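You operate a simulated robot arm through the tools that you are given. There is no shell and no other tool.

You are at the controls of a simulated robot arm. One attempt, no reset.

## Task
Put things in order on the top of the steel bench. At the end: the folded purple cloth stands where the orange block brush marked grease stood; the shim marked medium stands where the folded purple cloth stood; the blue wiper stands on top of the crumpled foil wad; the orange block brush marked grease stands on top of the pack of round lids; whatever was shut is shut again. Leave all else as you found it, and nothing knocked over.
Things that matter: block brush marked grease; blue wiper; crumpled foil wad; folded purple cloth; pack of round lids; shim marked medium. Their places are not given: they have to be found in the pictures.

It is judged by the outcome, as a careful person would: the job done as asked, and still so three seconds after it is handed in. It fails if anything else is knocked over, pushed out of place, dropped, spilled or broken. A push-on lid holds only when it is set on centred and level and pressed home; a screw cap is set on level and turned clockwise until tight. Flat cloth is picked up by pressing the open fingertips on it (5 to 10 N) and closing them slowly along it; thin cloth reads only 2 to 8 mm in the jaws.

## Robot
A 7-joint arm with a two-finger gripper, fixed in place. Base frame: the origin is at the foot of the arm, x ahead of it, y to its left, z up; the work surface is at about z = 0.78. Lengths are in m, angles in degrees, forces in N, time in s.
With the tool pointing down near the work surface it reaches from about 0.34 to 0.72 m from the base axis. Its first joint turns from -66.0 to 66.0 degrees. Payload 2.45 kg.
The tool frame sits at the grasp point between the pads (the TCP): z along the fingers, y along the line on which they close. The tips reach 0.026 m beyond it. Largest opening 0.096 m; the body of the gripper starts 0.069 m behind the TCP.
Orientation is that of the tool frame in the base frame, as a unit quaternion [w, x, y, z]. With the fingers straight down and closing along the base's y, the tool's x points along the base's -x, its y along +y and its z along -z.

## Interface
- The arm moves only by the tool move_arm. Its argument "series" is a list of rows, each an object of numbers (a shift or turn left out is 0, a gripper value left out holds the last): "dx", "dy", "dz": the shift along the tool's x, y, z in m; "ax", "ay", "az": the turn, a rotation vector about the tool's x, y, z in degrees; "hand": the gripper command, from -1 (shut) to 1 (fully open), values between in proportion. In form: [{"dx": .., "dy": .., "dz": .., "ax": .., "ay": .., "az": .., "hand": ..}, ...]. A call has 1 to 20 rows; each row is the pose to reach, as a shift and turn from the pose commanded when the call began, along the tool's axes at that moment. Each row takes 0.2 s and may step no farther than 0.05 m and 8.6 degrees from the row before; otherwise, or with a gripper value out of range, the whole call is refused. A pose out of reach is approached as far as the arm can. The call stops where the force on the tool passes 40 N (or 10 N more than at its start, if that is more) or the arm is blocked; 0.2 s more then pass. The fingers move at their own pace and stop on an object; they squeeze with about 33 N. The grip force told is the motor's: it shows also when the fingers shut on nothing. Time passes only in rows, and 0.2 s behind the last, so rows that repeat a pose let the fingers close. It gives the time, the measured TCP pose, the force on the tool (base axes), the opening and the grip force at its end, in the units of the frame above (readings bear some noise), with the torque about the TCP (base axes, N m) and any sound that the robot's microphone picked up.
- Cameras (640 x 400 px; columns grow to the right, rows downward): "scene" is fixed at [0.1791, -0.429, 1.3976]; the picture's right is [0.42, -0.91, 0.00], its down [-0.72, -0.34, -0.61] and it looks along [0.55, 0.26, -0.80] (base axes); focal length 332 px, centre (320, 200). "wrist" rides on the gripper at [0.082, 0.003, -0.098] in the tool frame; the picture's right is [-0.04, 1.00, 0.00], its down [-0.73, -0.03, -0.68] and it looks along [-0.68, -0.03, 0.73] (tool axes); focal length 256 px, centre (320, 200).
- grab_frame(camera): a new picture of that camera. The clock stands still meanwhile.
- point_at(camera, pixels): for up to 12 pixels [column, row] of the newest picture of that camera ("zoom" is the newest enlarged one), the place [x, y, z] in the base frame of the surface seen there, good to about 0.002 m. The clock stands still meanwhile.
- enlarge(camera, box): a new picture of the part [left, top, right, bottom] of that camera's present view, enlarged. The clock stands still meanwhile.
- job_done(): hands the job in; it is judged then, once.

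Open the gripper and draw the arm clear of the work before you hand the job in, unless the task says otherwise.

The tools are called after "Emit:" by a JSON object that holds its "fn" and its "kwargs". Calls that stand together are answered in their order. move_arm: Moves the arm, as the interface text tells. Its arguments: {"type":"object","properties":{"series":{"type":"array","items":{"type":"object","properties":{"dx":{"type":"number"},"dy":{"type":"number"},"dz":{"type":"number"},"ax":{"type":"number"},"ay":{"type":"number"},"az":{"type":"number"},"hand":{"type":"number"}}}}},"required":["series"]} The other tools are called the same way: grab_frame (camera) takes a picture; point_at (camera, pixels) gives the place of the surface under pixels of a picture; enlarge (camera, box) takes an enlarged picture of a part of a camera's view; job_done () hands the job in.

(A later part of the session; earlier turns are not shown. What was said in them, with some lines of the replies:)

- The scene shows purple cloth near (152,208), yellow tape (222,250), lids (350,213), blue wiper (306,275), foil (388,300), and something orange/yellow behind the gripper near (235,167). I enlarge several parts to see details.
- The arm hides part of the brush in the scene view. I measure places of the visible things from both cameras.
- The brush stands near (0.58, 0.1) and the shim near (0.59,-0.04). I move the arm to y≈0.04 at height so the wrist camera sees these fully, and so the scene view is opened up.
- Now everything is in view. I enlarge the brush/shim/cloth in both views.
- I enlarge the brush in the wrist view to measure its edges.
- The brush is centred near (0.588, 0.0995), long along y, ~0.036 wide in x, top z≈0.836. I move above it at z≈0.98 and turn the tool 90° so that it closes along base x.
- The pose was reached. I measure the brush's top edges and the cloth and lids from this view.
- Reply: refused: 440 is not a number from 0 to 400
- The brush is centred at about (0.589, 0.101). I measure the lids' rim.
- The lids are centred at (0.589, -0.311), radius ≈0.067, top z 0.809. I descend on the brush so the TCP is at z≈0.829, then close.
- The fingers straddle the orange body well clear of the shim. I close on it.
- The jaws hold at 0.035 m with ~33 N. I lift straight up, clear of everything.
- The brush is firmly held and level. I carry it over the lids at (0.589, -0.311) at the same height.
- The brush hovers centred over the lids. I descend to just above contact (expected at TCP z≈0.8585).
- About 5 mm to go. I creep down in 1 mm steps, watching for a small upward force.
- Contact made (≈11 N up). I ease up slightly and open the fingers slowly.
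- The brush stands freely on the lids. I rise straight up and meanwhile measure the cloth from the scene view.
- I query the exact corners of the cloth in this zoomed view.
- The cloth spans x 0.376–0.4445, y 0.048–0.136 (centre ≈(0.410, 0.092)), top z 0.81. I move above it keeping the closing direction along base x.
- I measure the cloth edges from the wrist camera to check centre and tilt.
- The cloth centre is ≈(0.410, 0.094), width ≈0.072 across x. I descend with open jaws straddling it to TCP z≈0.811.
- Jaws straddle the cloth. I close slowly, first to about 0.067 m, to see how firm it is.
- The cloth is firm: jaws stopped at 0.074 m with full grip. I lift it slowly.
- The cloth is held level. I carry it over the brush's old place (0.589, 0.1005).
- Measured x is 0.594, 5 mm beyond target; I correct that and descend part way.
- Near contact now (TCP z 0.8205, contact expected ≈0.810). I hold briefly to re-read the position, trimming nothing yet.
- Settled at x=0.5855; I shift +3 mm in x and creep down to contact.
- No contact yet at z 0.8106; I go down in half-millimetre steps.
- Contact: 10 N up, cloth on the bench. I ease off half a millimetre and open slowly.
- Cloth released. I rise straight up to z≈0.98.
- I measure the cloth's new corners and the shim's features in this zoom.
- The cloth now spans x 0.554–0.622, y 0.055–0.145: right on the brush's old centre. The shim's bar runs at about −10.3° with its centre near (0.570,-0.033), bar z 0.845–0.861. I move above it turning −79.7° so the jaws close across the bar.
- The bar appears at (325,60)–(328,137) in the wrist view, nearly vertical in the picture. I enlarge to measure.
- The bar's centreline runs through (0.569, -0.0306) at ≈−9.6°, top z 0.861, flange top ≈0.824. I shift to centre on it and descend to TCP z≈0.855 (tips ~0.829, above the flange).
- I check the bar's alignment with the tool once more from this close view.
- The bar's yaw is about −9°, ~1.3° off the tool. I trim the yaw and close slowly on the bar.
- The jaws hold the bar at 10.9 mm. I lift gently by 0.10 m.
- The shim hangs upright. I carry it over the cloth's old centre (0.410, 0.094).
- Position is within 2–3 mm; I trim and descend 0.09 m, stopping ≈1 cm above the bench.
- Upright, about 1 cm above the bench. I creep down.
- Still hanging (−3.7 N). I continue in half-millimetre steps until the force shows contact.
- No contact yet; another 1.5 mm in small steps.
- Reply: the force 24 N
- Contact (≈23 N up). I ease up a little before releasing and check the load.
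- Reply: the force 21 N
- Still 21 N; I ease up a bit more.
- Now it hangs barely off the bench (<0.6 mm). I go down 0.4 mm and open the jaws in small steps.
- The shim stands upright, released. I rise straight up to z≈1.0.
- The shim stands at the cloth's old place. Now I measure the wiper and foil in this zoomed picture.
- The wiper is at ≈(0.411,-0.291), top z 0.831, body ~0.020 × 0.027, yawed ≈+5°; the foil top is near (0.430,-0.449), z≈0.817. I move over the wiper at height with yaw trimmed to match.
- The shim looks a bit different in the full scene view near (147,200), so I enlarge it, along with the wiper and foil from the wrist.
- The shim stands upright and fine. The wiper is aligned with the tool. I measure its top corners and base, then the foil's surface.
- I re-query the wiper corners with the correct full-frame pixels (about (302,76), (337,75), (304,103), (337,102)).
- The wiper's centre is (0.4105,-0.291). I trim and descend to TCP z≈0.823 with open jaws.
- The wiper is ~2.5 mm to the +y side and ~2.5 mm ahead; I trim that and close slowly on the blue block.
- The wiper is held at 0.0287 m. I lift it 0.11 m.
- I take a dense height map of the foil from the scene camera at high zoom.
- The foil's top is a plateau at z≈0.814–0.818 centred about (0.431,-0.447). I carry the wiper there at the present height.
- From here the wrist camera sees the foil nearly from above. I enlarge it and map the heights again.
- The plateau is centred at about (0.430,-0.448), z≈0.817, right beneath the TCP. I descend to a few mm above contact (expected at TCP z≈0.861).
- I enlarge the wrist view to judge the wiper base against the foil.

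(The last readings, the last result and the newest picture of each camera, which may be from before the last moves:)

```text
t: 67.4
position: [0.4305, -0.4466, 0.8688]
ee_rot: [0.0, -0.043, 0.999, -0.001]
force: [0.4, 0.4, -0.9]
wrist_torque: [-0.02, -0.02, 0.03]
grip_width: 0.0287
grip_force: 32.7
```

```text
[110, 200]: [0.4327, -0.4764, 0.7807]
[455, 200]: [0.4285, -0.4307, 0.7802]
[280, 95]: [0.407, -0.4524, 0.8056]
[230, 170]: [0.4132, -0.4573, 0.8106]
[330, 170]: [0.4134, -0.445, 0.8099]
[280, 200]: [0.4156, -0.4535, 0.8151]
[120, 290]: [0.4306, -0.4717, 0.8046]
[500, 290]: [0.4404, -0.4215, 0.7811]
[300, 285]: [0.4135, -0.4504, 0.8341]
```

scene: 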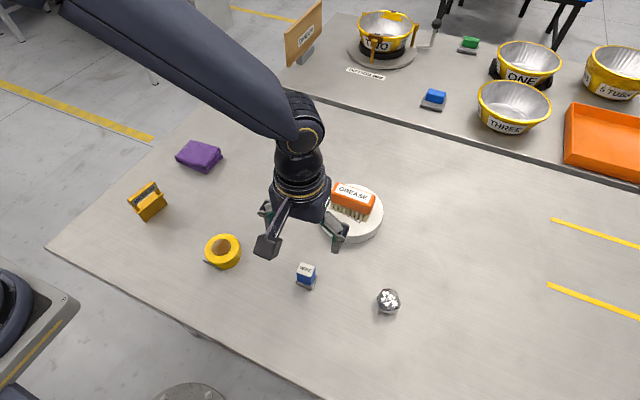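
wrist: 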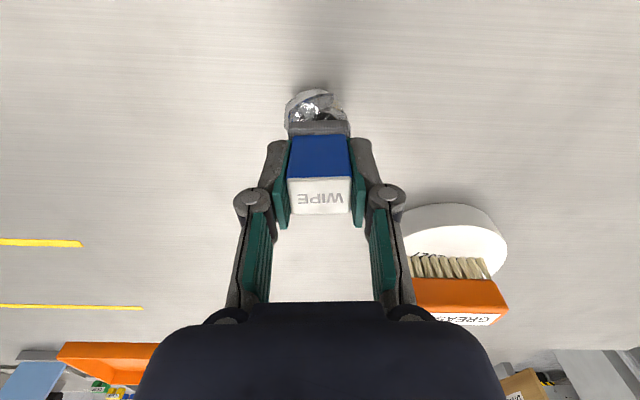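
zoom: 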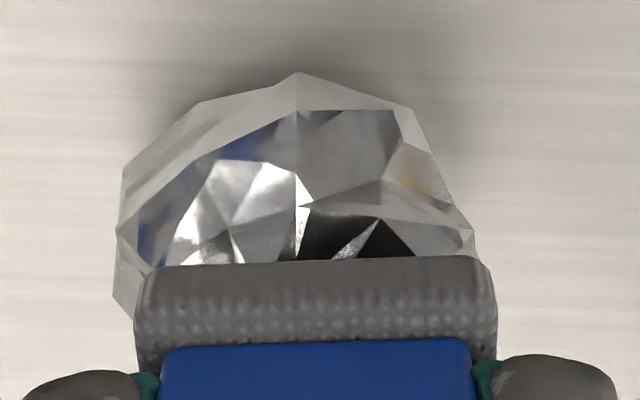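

The foil is ~2 mm to the −y side of the wiper base; gap ≈8 mm. I trim −2.2 mm and creep down 6 mm.

Emit:
{"fn": "move_arm", "kwargs": {"series": [{"dy": -0.0022, "hand": -1}, {"dy": -0.0022, "dz": 0.0015}, {"dy": -0.0022, "dz": 0.003}, {"dy": -0.0022, "dz": 0.0045}, {"dy": -0.0022, "dz": 0.0055}, {"dy": -0.0022, "dz": 0.0055}, {"dy": -0.0022, "dz": 0.0055}]}}

Emit:
{"fn": "enlarge", "kwargs": {"camera": "wrist", "box": [270, 75, 370, 145]}}

```text
t: 69.0
position: [0.4295, -0.4473, 0.8639]
ee_rot: [0.0, -0.043, 0.999, -0.001]
force: [0.0, 0.4, -0.7]
wrist_torque: [-0.01, 0.0, -0.02]
grip_width: 0.0284
grip_force: 32.8
```

```text
5.71 times, centred on (320, 110) of wrist
```

zoom: 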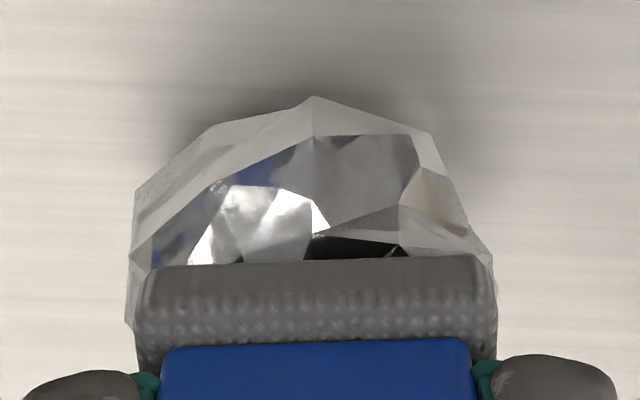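

Now well centred laterally. I creep down with 0.5 mm steps, watching the force.

Emit:
{"fn": "move_arm", "kwargs": {"series": [{"dz": 0.0005, "hand": -1}, {"dz": 0.001}, {"dz": 0.0015}, {"dz": 0.0015}]}}

```text
t: 70.0
position: [0.4316, -0.4478, 0.864]
ee_rot: [0.0, -0.043, 0.999, 0.0]
force: [0.5, -0.3, 0.2]
wrist_torque: [0.0, 0.0, -0.01]
grip_width: 0.029
grip_force: 33.7
```

Emit:
{"fn": "move_arm", "kwargs": {"series": [{"dz": 0.0005, "hand": -1}, {"dz": 0.001}, {"dz": 0.0015}, {"dz": 0.0015}]}}

```text
t: 71.0
position: [0.4315, -0.4476, 0.8624]
ee_rot: [0.0, -0.043, 0.999, -0.001]
force: [-1.4, 0.4, 11.6]
wrist_torque: [-0.01, 0.1, 0.0]
grip_width: 0.0289
grip_force: 33.2
```

Contact (≈11.6 N) close to the wiper's centre. I ease up a little to unload before releasing.

Emit:
{"fn": "move_arm", "kwargs": {"series": [{"dz": -0.0004, "hand": -1}, {"dz": -0.0007}, {"dz": -0.0007}]}}

Emit:
{"fn": "grab_frame", "kwargs": {"camera": "wrist"}}

Emit:
{"fn": "enlarge", "kwargs": {"camera": "wrist", "box": [270, 75, 370, 145]}}

```text
t: 71.8
position: [0.4309, -0.4477, 0.8622]
ee_rot: [0.001, -0.042, 0.999, 0.0]
force: [-0.4, -0.3, 8.2]
wrist_torque: [-0.09, -0.03, 0.02]
grip_width: 0.0287
grip_force: 32.5
```

```text
taken
```

wrist: 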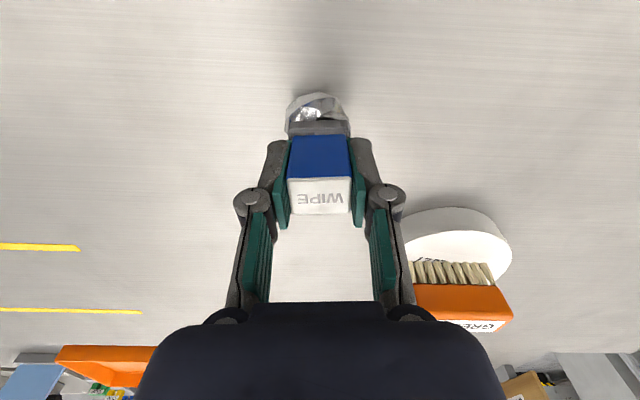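

```text
5.71 times, centred on (320, 110) of wrist
```

zoom: 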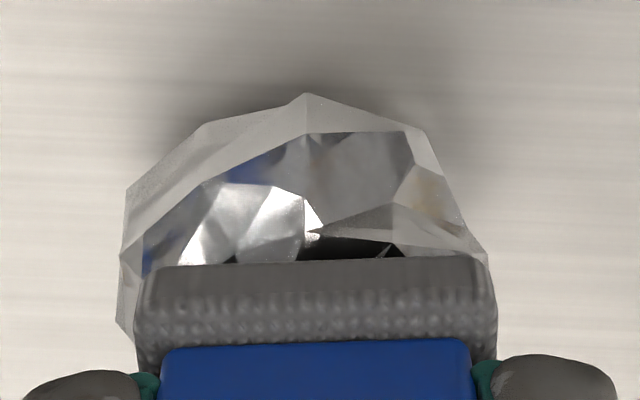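

The foil centre is ~1.5–2 mm to the −y side of the wiper and the load is biased that way. I raise 3 mm, shift −2 mm along y, and lower again.

Emit:
{"fn": "move_arm", "kwargs": {"series": [{"dz": -0.0015, "hand": -1}, {"dz": -0.003}, {"dz": -0.003, "dy": -0.001}, {"dz": -0.003, "dy": -0.002}, {"dz": -0.003, "dy": -0.002}, {"dz": -0.003, "dy": -0.002}]}}

Emit:
{"fn": "enlarge", "kwargs": {"camera": "wrist", "box": [270, 75, 370, 145]}}

```text
t: 73.2
position: [0.4311, -0.4506, 0.8647]
ee_rot: [0.0, -0.043, 0.999, 0.0]
force: [0.4, -0.6, -0.3]
wrist_torque: [0.05, 0.05, 0.03]
grip_width: 0.0288
grip_force: 33.2
```

```text
5.71 times, centred on (320, 110) of wrist
```

zoom: 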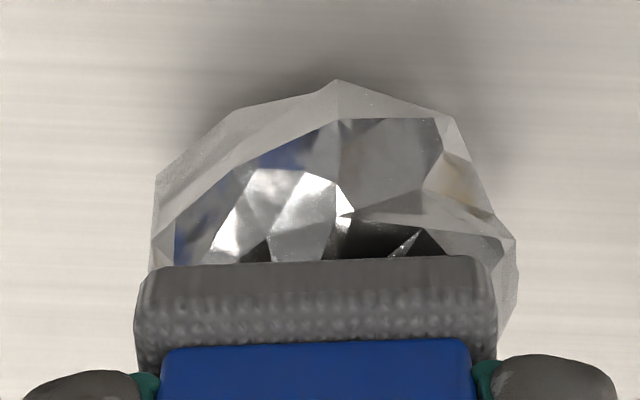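

Slightly overshot (foil now ~1.9 mm to +y). I shift back 1.5 mm and lower in half-millimetre steps.

Emit:
{"fn": "move_arm", "kwargs": {"series": [{"dy": 0.0015, "hand": -1}, {"dy": 0.0015}, {"dy": 0.0015, "dz": 0.001}, {"dy": 0.0015, "dz": 0.0015}, {"dy": 0.0015, "dz": 0.002}, {"dy": 0.0015, "dz": 0.002}]}}

Emit:
{"fn": "enlarge", "kwargs": {"camera": "wrist", "box": [270, 75, 370, 145]}}

```text
t: 74.6
position: [0.4312, -0.4471, 0.863]
ee_rot: [0.001, -0.043, 0.999, 0.0]
force: [-0.2, 0.0, -0.2]
wrist_torque: [-0.01, 0.01, -0.03]
grip_width: 0.0289
grip_force: 32.8
```

```text
5.71 times, centred on (320, 110) of wrist
```

zoom: 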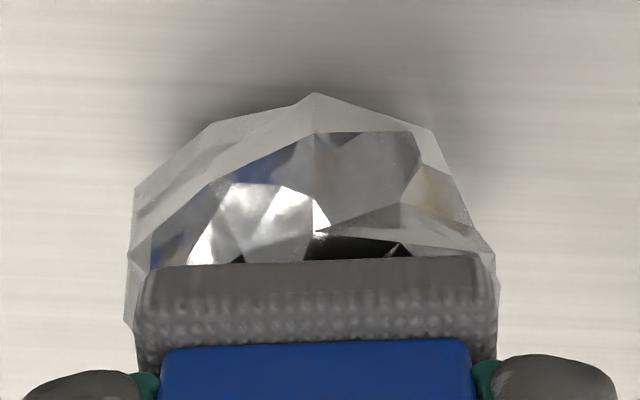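

Now the foil and the wiper base are centred within ~0.5 mm. I lower by a further 1 mm.

Emit:
{"fn": "move_arm", "kwargs": {"series": [{"dz": 0.0004, "dy": -0.0003, "hand": -1}, {"dz": 0.0008, "dy": -0.0003}, {"dz": 0.0008, "dy": -0.0003}]}}

```text
t: 75.4
position: [0.4307, -0.4481, 0.8633]
ee_rot: [0.0, -0.043, 0.999, -0.001]
force: [-0.4, 0.5, 6.5]
wrist_torque: [0.02, 0.08, -0.01]
grip_width: 0.0288
grip_force: 33.1
```

Light contact, 6.5 N. I hold still a moment and read the torque again to judge where the load sits.

Emit:
{"fn": "move_arm", "kwargs": {"series": [{"hand": -1}, {"hand": -1}]}}

Emit:
{"fn": "move_arm", "kwargs": {"series": [{"dz": 0.0003, "hand": -1}, {"dz": 0.0003, "hand": -1}]}}

```text
t: 76.0
position: [0.4308, -0.4483, 0.8622]
ee_rot: [0.0, -0.043, 0.999, 0.0]
force: [0.4, -0.1, 7.6]
wrist_torque: [0.0, 0.01, -0.03]
grip_width: 0.0284
grip_force: 32.8
```

```text
t: 76.6
position: [0.4304, -0.4493, 0.8625]
ee_rot: [0.0, -0.043, 0.999, 0.0]
force: [-0.5, 0.4, 12.5]
wrist_torque: [0.02, 0.05, 0.03]
grip_width: 0.0286
grip_force: 33.6
```

The load centre is within ~3 mm of the wiper's centre. I ease off slightly and open the jaws slowly.

Emit:
{"fn": "move_arm", "kwargs": {"series": [{"dz": -0.0004, "hand": -1}, {"dz": -0.0006, "hand": -1}, {"dz": -0.0006, "hand": -0.38}, {"dz": -0.0006, "hand": -0.34}, {"dz": -0.0006, "hand": -0.3}, {"dz": -0.0006, "hand": -0.25}, {"dz": -0.0006, "hand": -0.2}, {"dz": -0.0006, "hand": -0.2}]}}

Emit:
{"fn": "grab_frame", "kwargs": {"camera": "wrist"}}

Emit:
{"fn": "enlarge", "kwargs": {"camera": "scene", "box": [330, 220, 450, 330]}}

```text
t: 78.4
position: [0.4308, -0.4487, 0.8627]
ee_rot: [0.0, -0.043, 0.999, 0.0]
force: [0.2, 0.1, -0.5]
wrist_torque: [-0.03, -0.01, 0.02]
grip_width: 0.0387
grip_force: 0.1
```

```text
taken
```

wrist: 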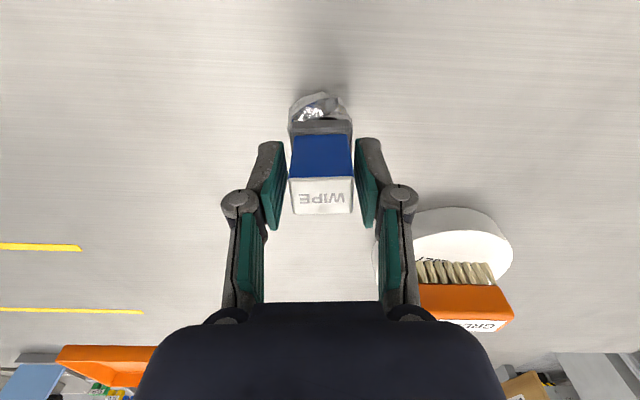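

```text
3.64 times, centred on (390, 275) of scene
```

zoom: 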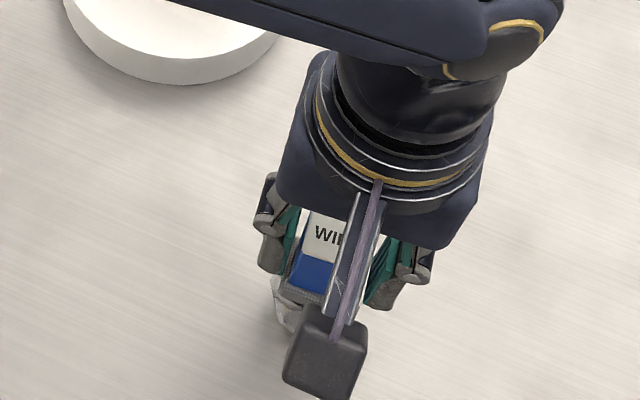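

The wiper stands freely on the foil with the jaws open to 0.039. I open fully and then rise straight up slowly.

Emit:
{"fn": "move_arm", "kwargs": {"series": [{"hand": 0.1}, {"hand": 0.4}, {"hand": 0.8}, {"hand": 1}, {"hand": 1}, {"dz": -0.01, "hand": 1}, {"dz": -0.025}, {"dz": -0.045}, {"dz": -0.075}, {"dz": -0.11}, {"dz": -0.14}, {"dz": -0.14}]}}

Emit:
{"fn": "grab_frame", "kwargs": {"camera": "wrist"}}

Emit:
{"fn": "grab_frame", "kwargs": {"camera": "scene"}}

```text
t: 81.0
position: [0.4321, -0.4483, 1.0032]
ee_rot: [0.001, -0.043, 0.999, 0.0]
force: [-0.6, -0.6, -0.5]
wrist_torque: [0.03, 0.0, 0.0]
grip_width: 0.0962
grip_force: 0.1
```

```text
taken
```

wrist: 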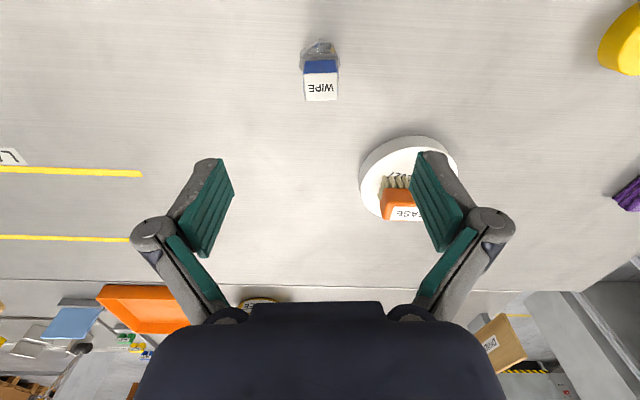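

```text
taken
```

scene: 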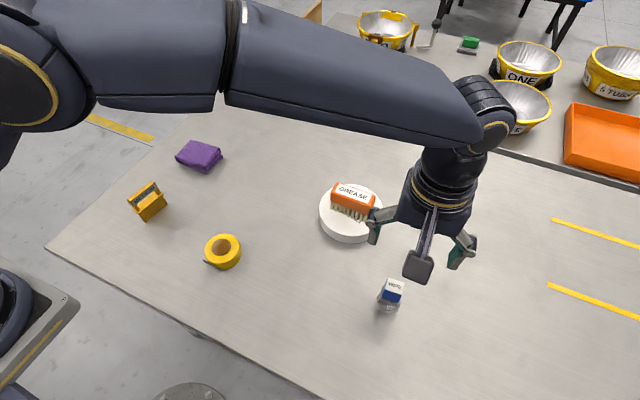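

The wiper stands on the foil. I raise the arm and draw it back clear, near its starting place.

Emit:
{"fn": "move_arm", "kwargs": {"series": [{"dz": -0.04, "hand": 1}, {"dz": -0.08}, {"dx": 0.01, "dy": 0.034, "dz": -0.08}, {"dx": 0.02, "dy": 0.068, "dz": -0.08}, {"dx": 0.031, "dy": 0.105, "dz": -0.08}, {"dx": 0.042, "dy": 0.142, "dz": -0.08}, {"dx": 0.053, "dy": 0.18, "dz": -0.08}, {"dx": 0.064, "dy": 0.217, "dz": -0.08}, {"dx": 0.073, "dy": 0.246, "dz": -0.08}, {"dx": 0.0766, "dy": 0.2586, "dz": -0.08}, {"dx": 0.0766, "dy": 0.2586, "dz": -0.08}]}}

Emit:
{"fn": "grab_frame", "kwargs": {"camera": "scene"}}

Emit:
{"fn": "grab_frame", "kwargs": {"camera": "wrist"}}

Emit:
{"fn": "enlarge", "kwargs": {"camera": "scene", "box": [350, 260, 430, 320]}}

Emit:
{"fn": "enlarge", "kwargs": {"camera": "scene", "box": [300, 170, 400, 250]}}

```text
t: 83.4
position: [0.3323, -0.1948, 1.0823]
ee_rot: [0.0, -0.043, 0.999, 0.0]
force: [-0.4, -0.1, 0.6]
wrist_torque: [0.0, -0.01, 0.04]
grip_width: 0.0958
grip_force: 0.0
```

```text
taken
```

scene: 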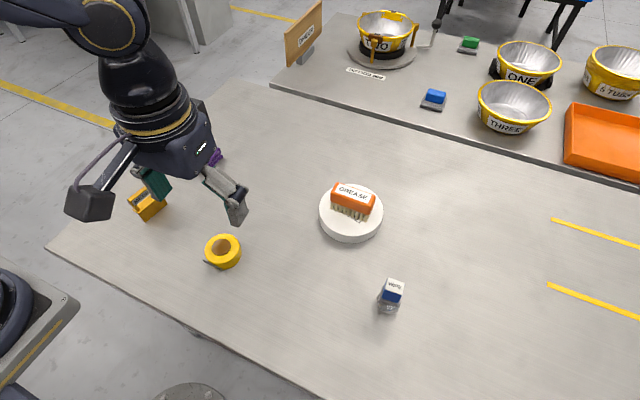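

```text
taken
```

wrist: 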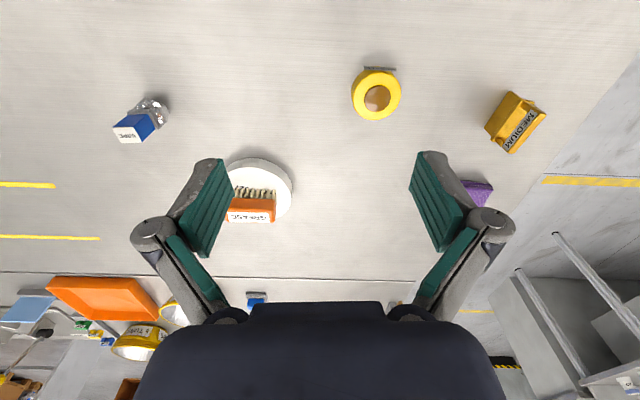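

```text
6.67 times, centred on (390, 290) of scene
```

zoom: 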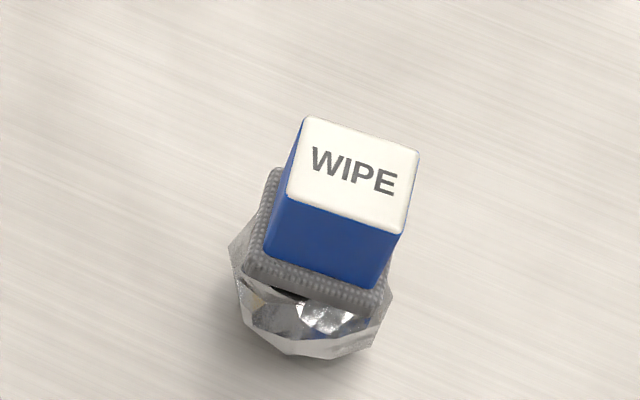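

```text
5.00 times, centred on (350, 210) of scene
```

zoom: 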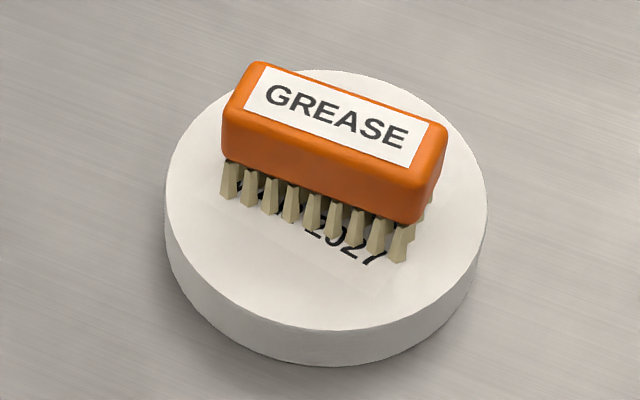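

All looks stable. I verify the wiper's level and the final places of shim, cloth and tape.

Emit:
{"fn": "enlarge", "kwargs": {"camera": "scene", "box": [350, 260, 430, 320]}}

Emit:
{"fn": "point_at", "kwargs": {"camera": "zoom", "pixels": [[308, 125], [412, 155], [395, 225], [293, 190], [352, 172], [325, 240], [250, 260], [370, 298], [275, 175]]}}

Emit:
{"fn": "enlarge", "kwargs": {"camera": "wrist", "box": [330, 50, 570, 220]}}

Emit:
{"fn": "point_at", "kwargs": {"camera": "wrist", "pixels": [[511, 94], [487, 124], [504, 108], [543, 114], [510, 152], [528, 132], [376, 98], [488, 190], [268, 205]]}}

Emit:
{"fn": "point_at", "kwargs": {"camera": "scene", "pixels": [[222, 247], [143, 202], [149, 218], [164, 206], [352, 192], [350, 232]]}}

```text
6.67 times, centred on (390, 290) of scene
```

zoom: 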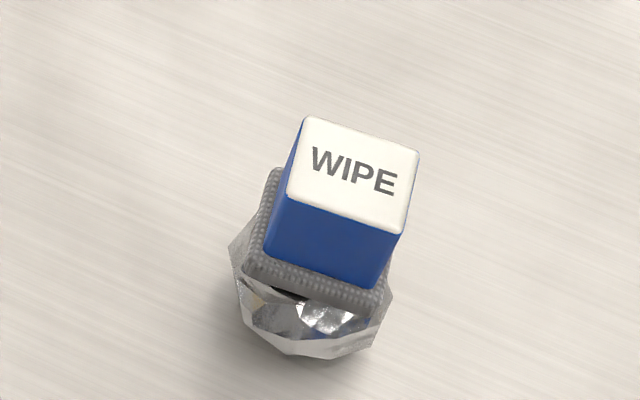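

```text
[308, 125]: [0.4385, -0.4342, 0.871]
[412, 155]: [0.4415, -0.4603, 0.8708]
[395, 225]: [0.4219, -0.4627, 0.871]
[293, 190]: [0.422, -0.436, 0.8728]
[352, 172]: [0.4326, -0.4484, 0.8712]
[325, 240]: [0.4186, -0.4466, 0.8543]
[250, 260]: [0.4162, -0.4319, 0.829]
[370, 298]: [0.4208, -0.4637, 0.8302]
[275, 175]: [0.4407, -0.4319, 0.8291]
```

```text
2.35 times, centred on (450, 135) of wrist
```

zoom: 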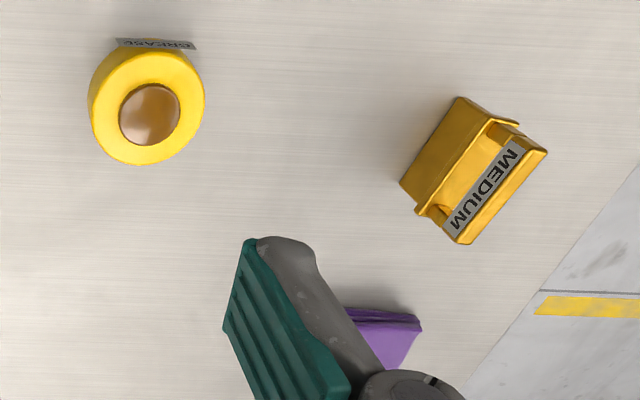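

```text
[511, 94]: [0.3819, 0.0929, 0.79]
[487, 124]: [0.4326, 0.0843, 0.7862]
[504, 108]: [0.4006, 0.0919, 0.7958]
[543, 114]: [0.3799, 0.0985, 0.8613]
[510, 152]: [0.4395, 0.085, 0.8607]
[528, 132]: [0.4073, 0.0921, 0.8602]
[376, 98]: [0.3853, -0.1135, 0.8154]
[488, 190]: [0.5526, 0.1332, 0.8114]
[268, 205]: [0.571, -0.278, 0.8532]
```

```text
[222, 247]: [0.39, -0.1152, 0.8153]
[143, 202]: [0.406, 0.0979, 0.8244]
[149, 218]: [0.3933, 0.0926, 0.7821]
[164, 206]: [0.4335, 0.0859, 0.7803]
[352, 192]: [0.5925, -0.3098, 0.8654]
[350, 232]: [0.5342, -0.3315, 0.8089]
```

The wiper is level (top 0.871 all round) on the foil. The brush stands on the lids, the shim is upright at ≈(0.409, 0.092), and the cloth is where the brush stood. The tape has not moved. The gripper is open and clear of the work, so I hand the job in.

Emit:
{"fn": "job_done", "kwargs": {}}

```text
The job is handed in.
```

The job is handed in, with everything standing where you asked. I have not been told the result of the judging.

- **Brush marked grease:** it stands on top of the pack of round lids, near the centre.
- **Folded purple cloth:** it lies where the brush stood, within about 2 mm by the camera readings.
- **Shim marked medium:** it stands upright where the cloth stood, within about 2 mm.
- **Blue wiper:** it stands level on the crumpled foil wad and was still steady in the last pictures, about 5 s after I let go. The foil may have shifted by about 1 mm while I was setting the wiper down.

Nothing needed opening, so nothing had to be shut again. The yellow tape and the lids read in the same places as at the start. I did not touch the rest, and nothing was knocked over. The gripper is open and the arm is back near its starting position.
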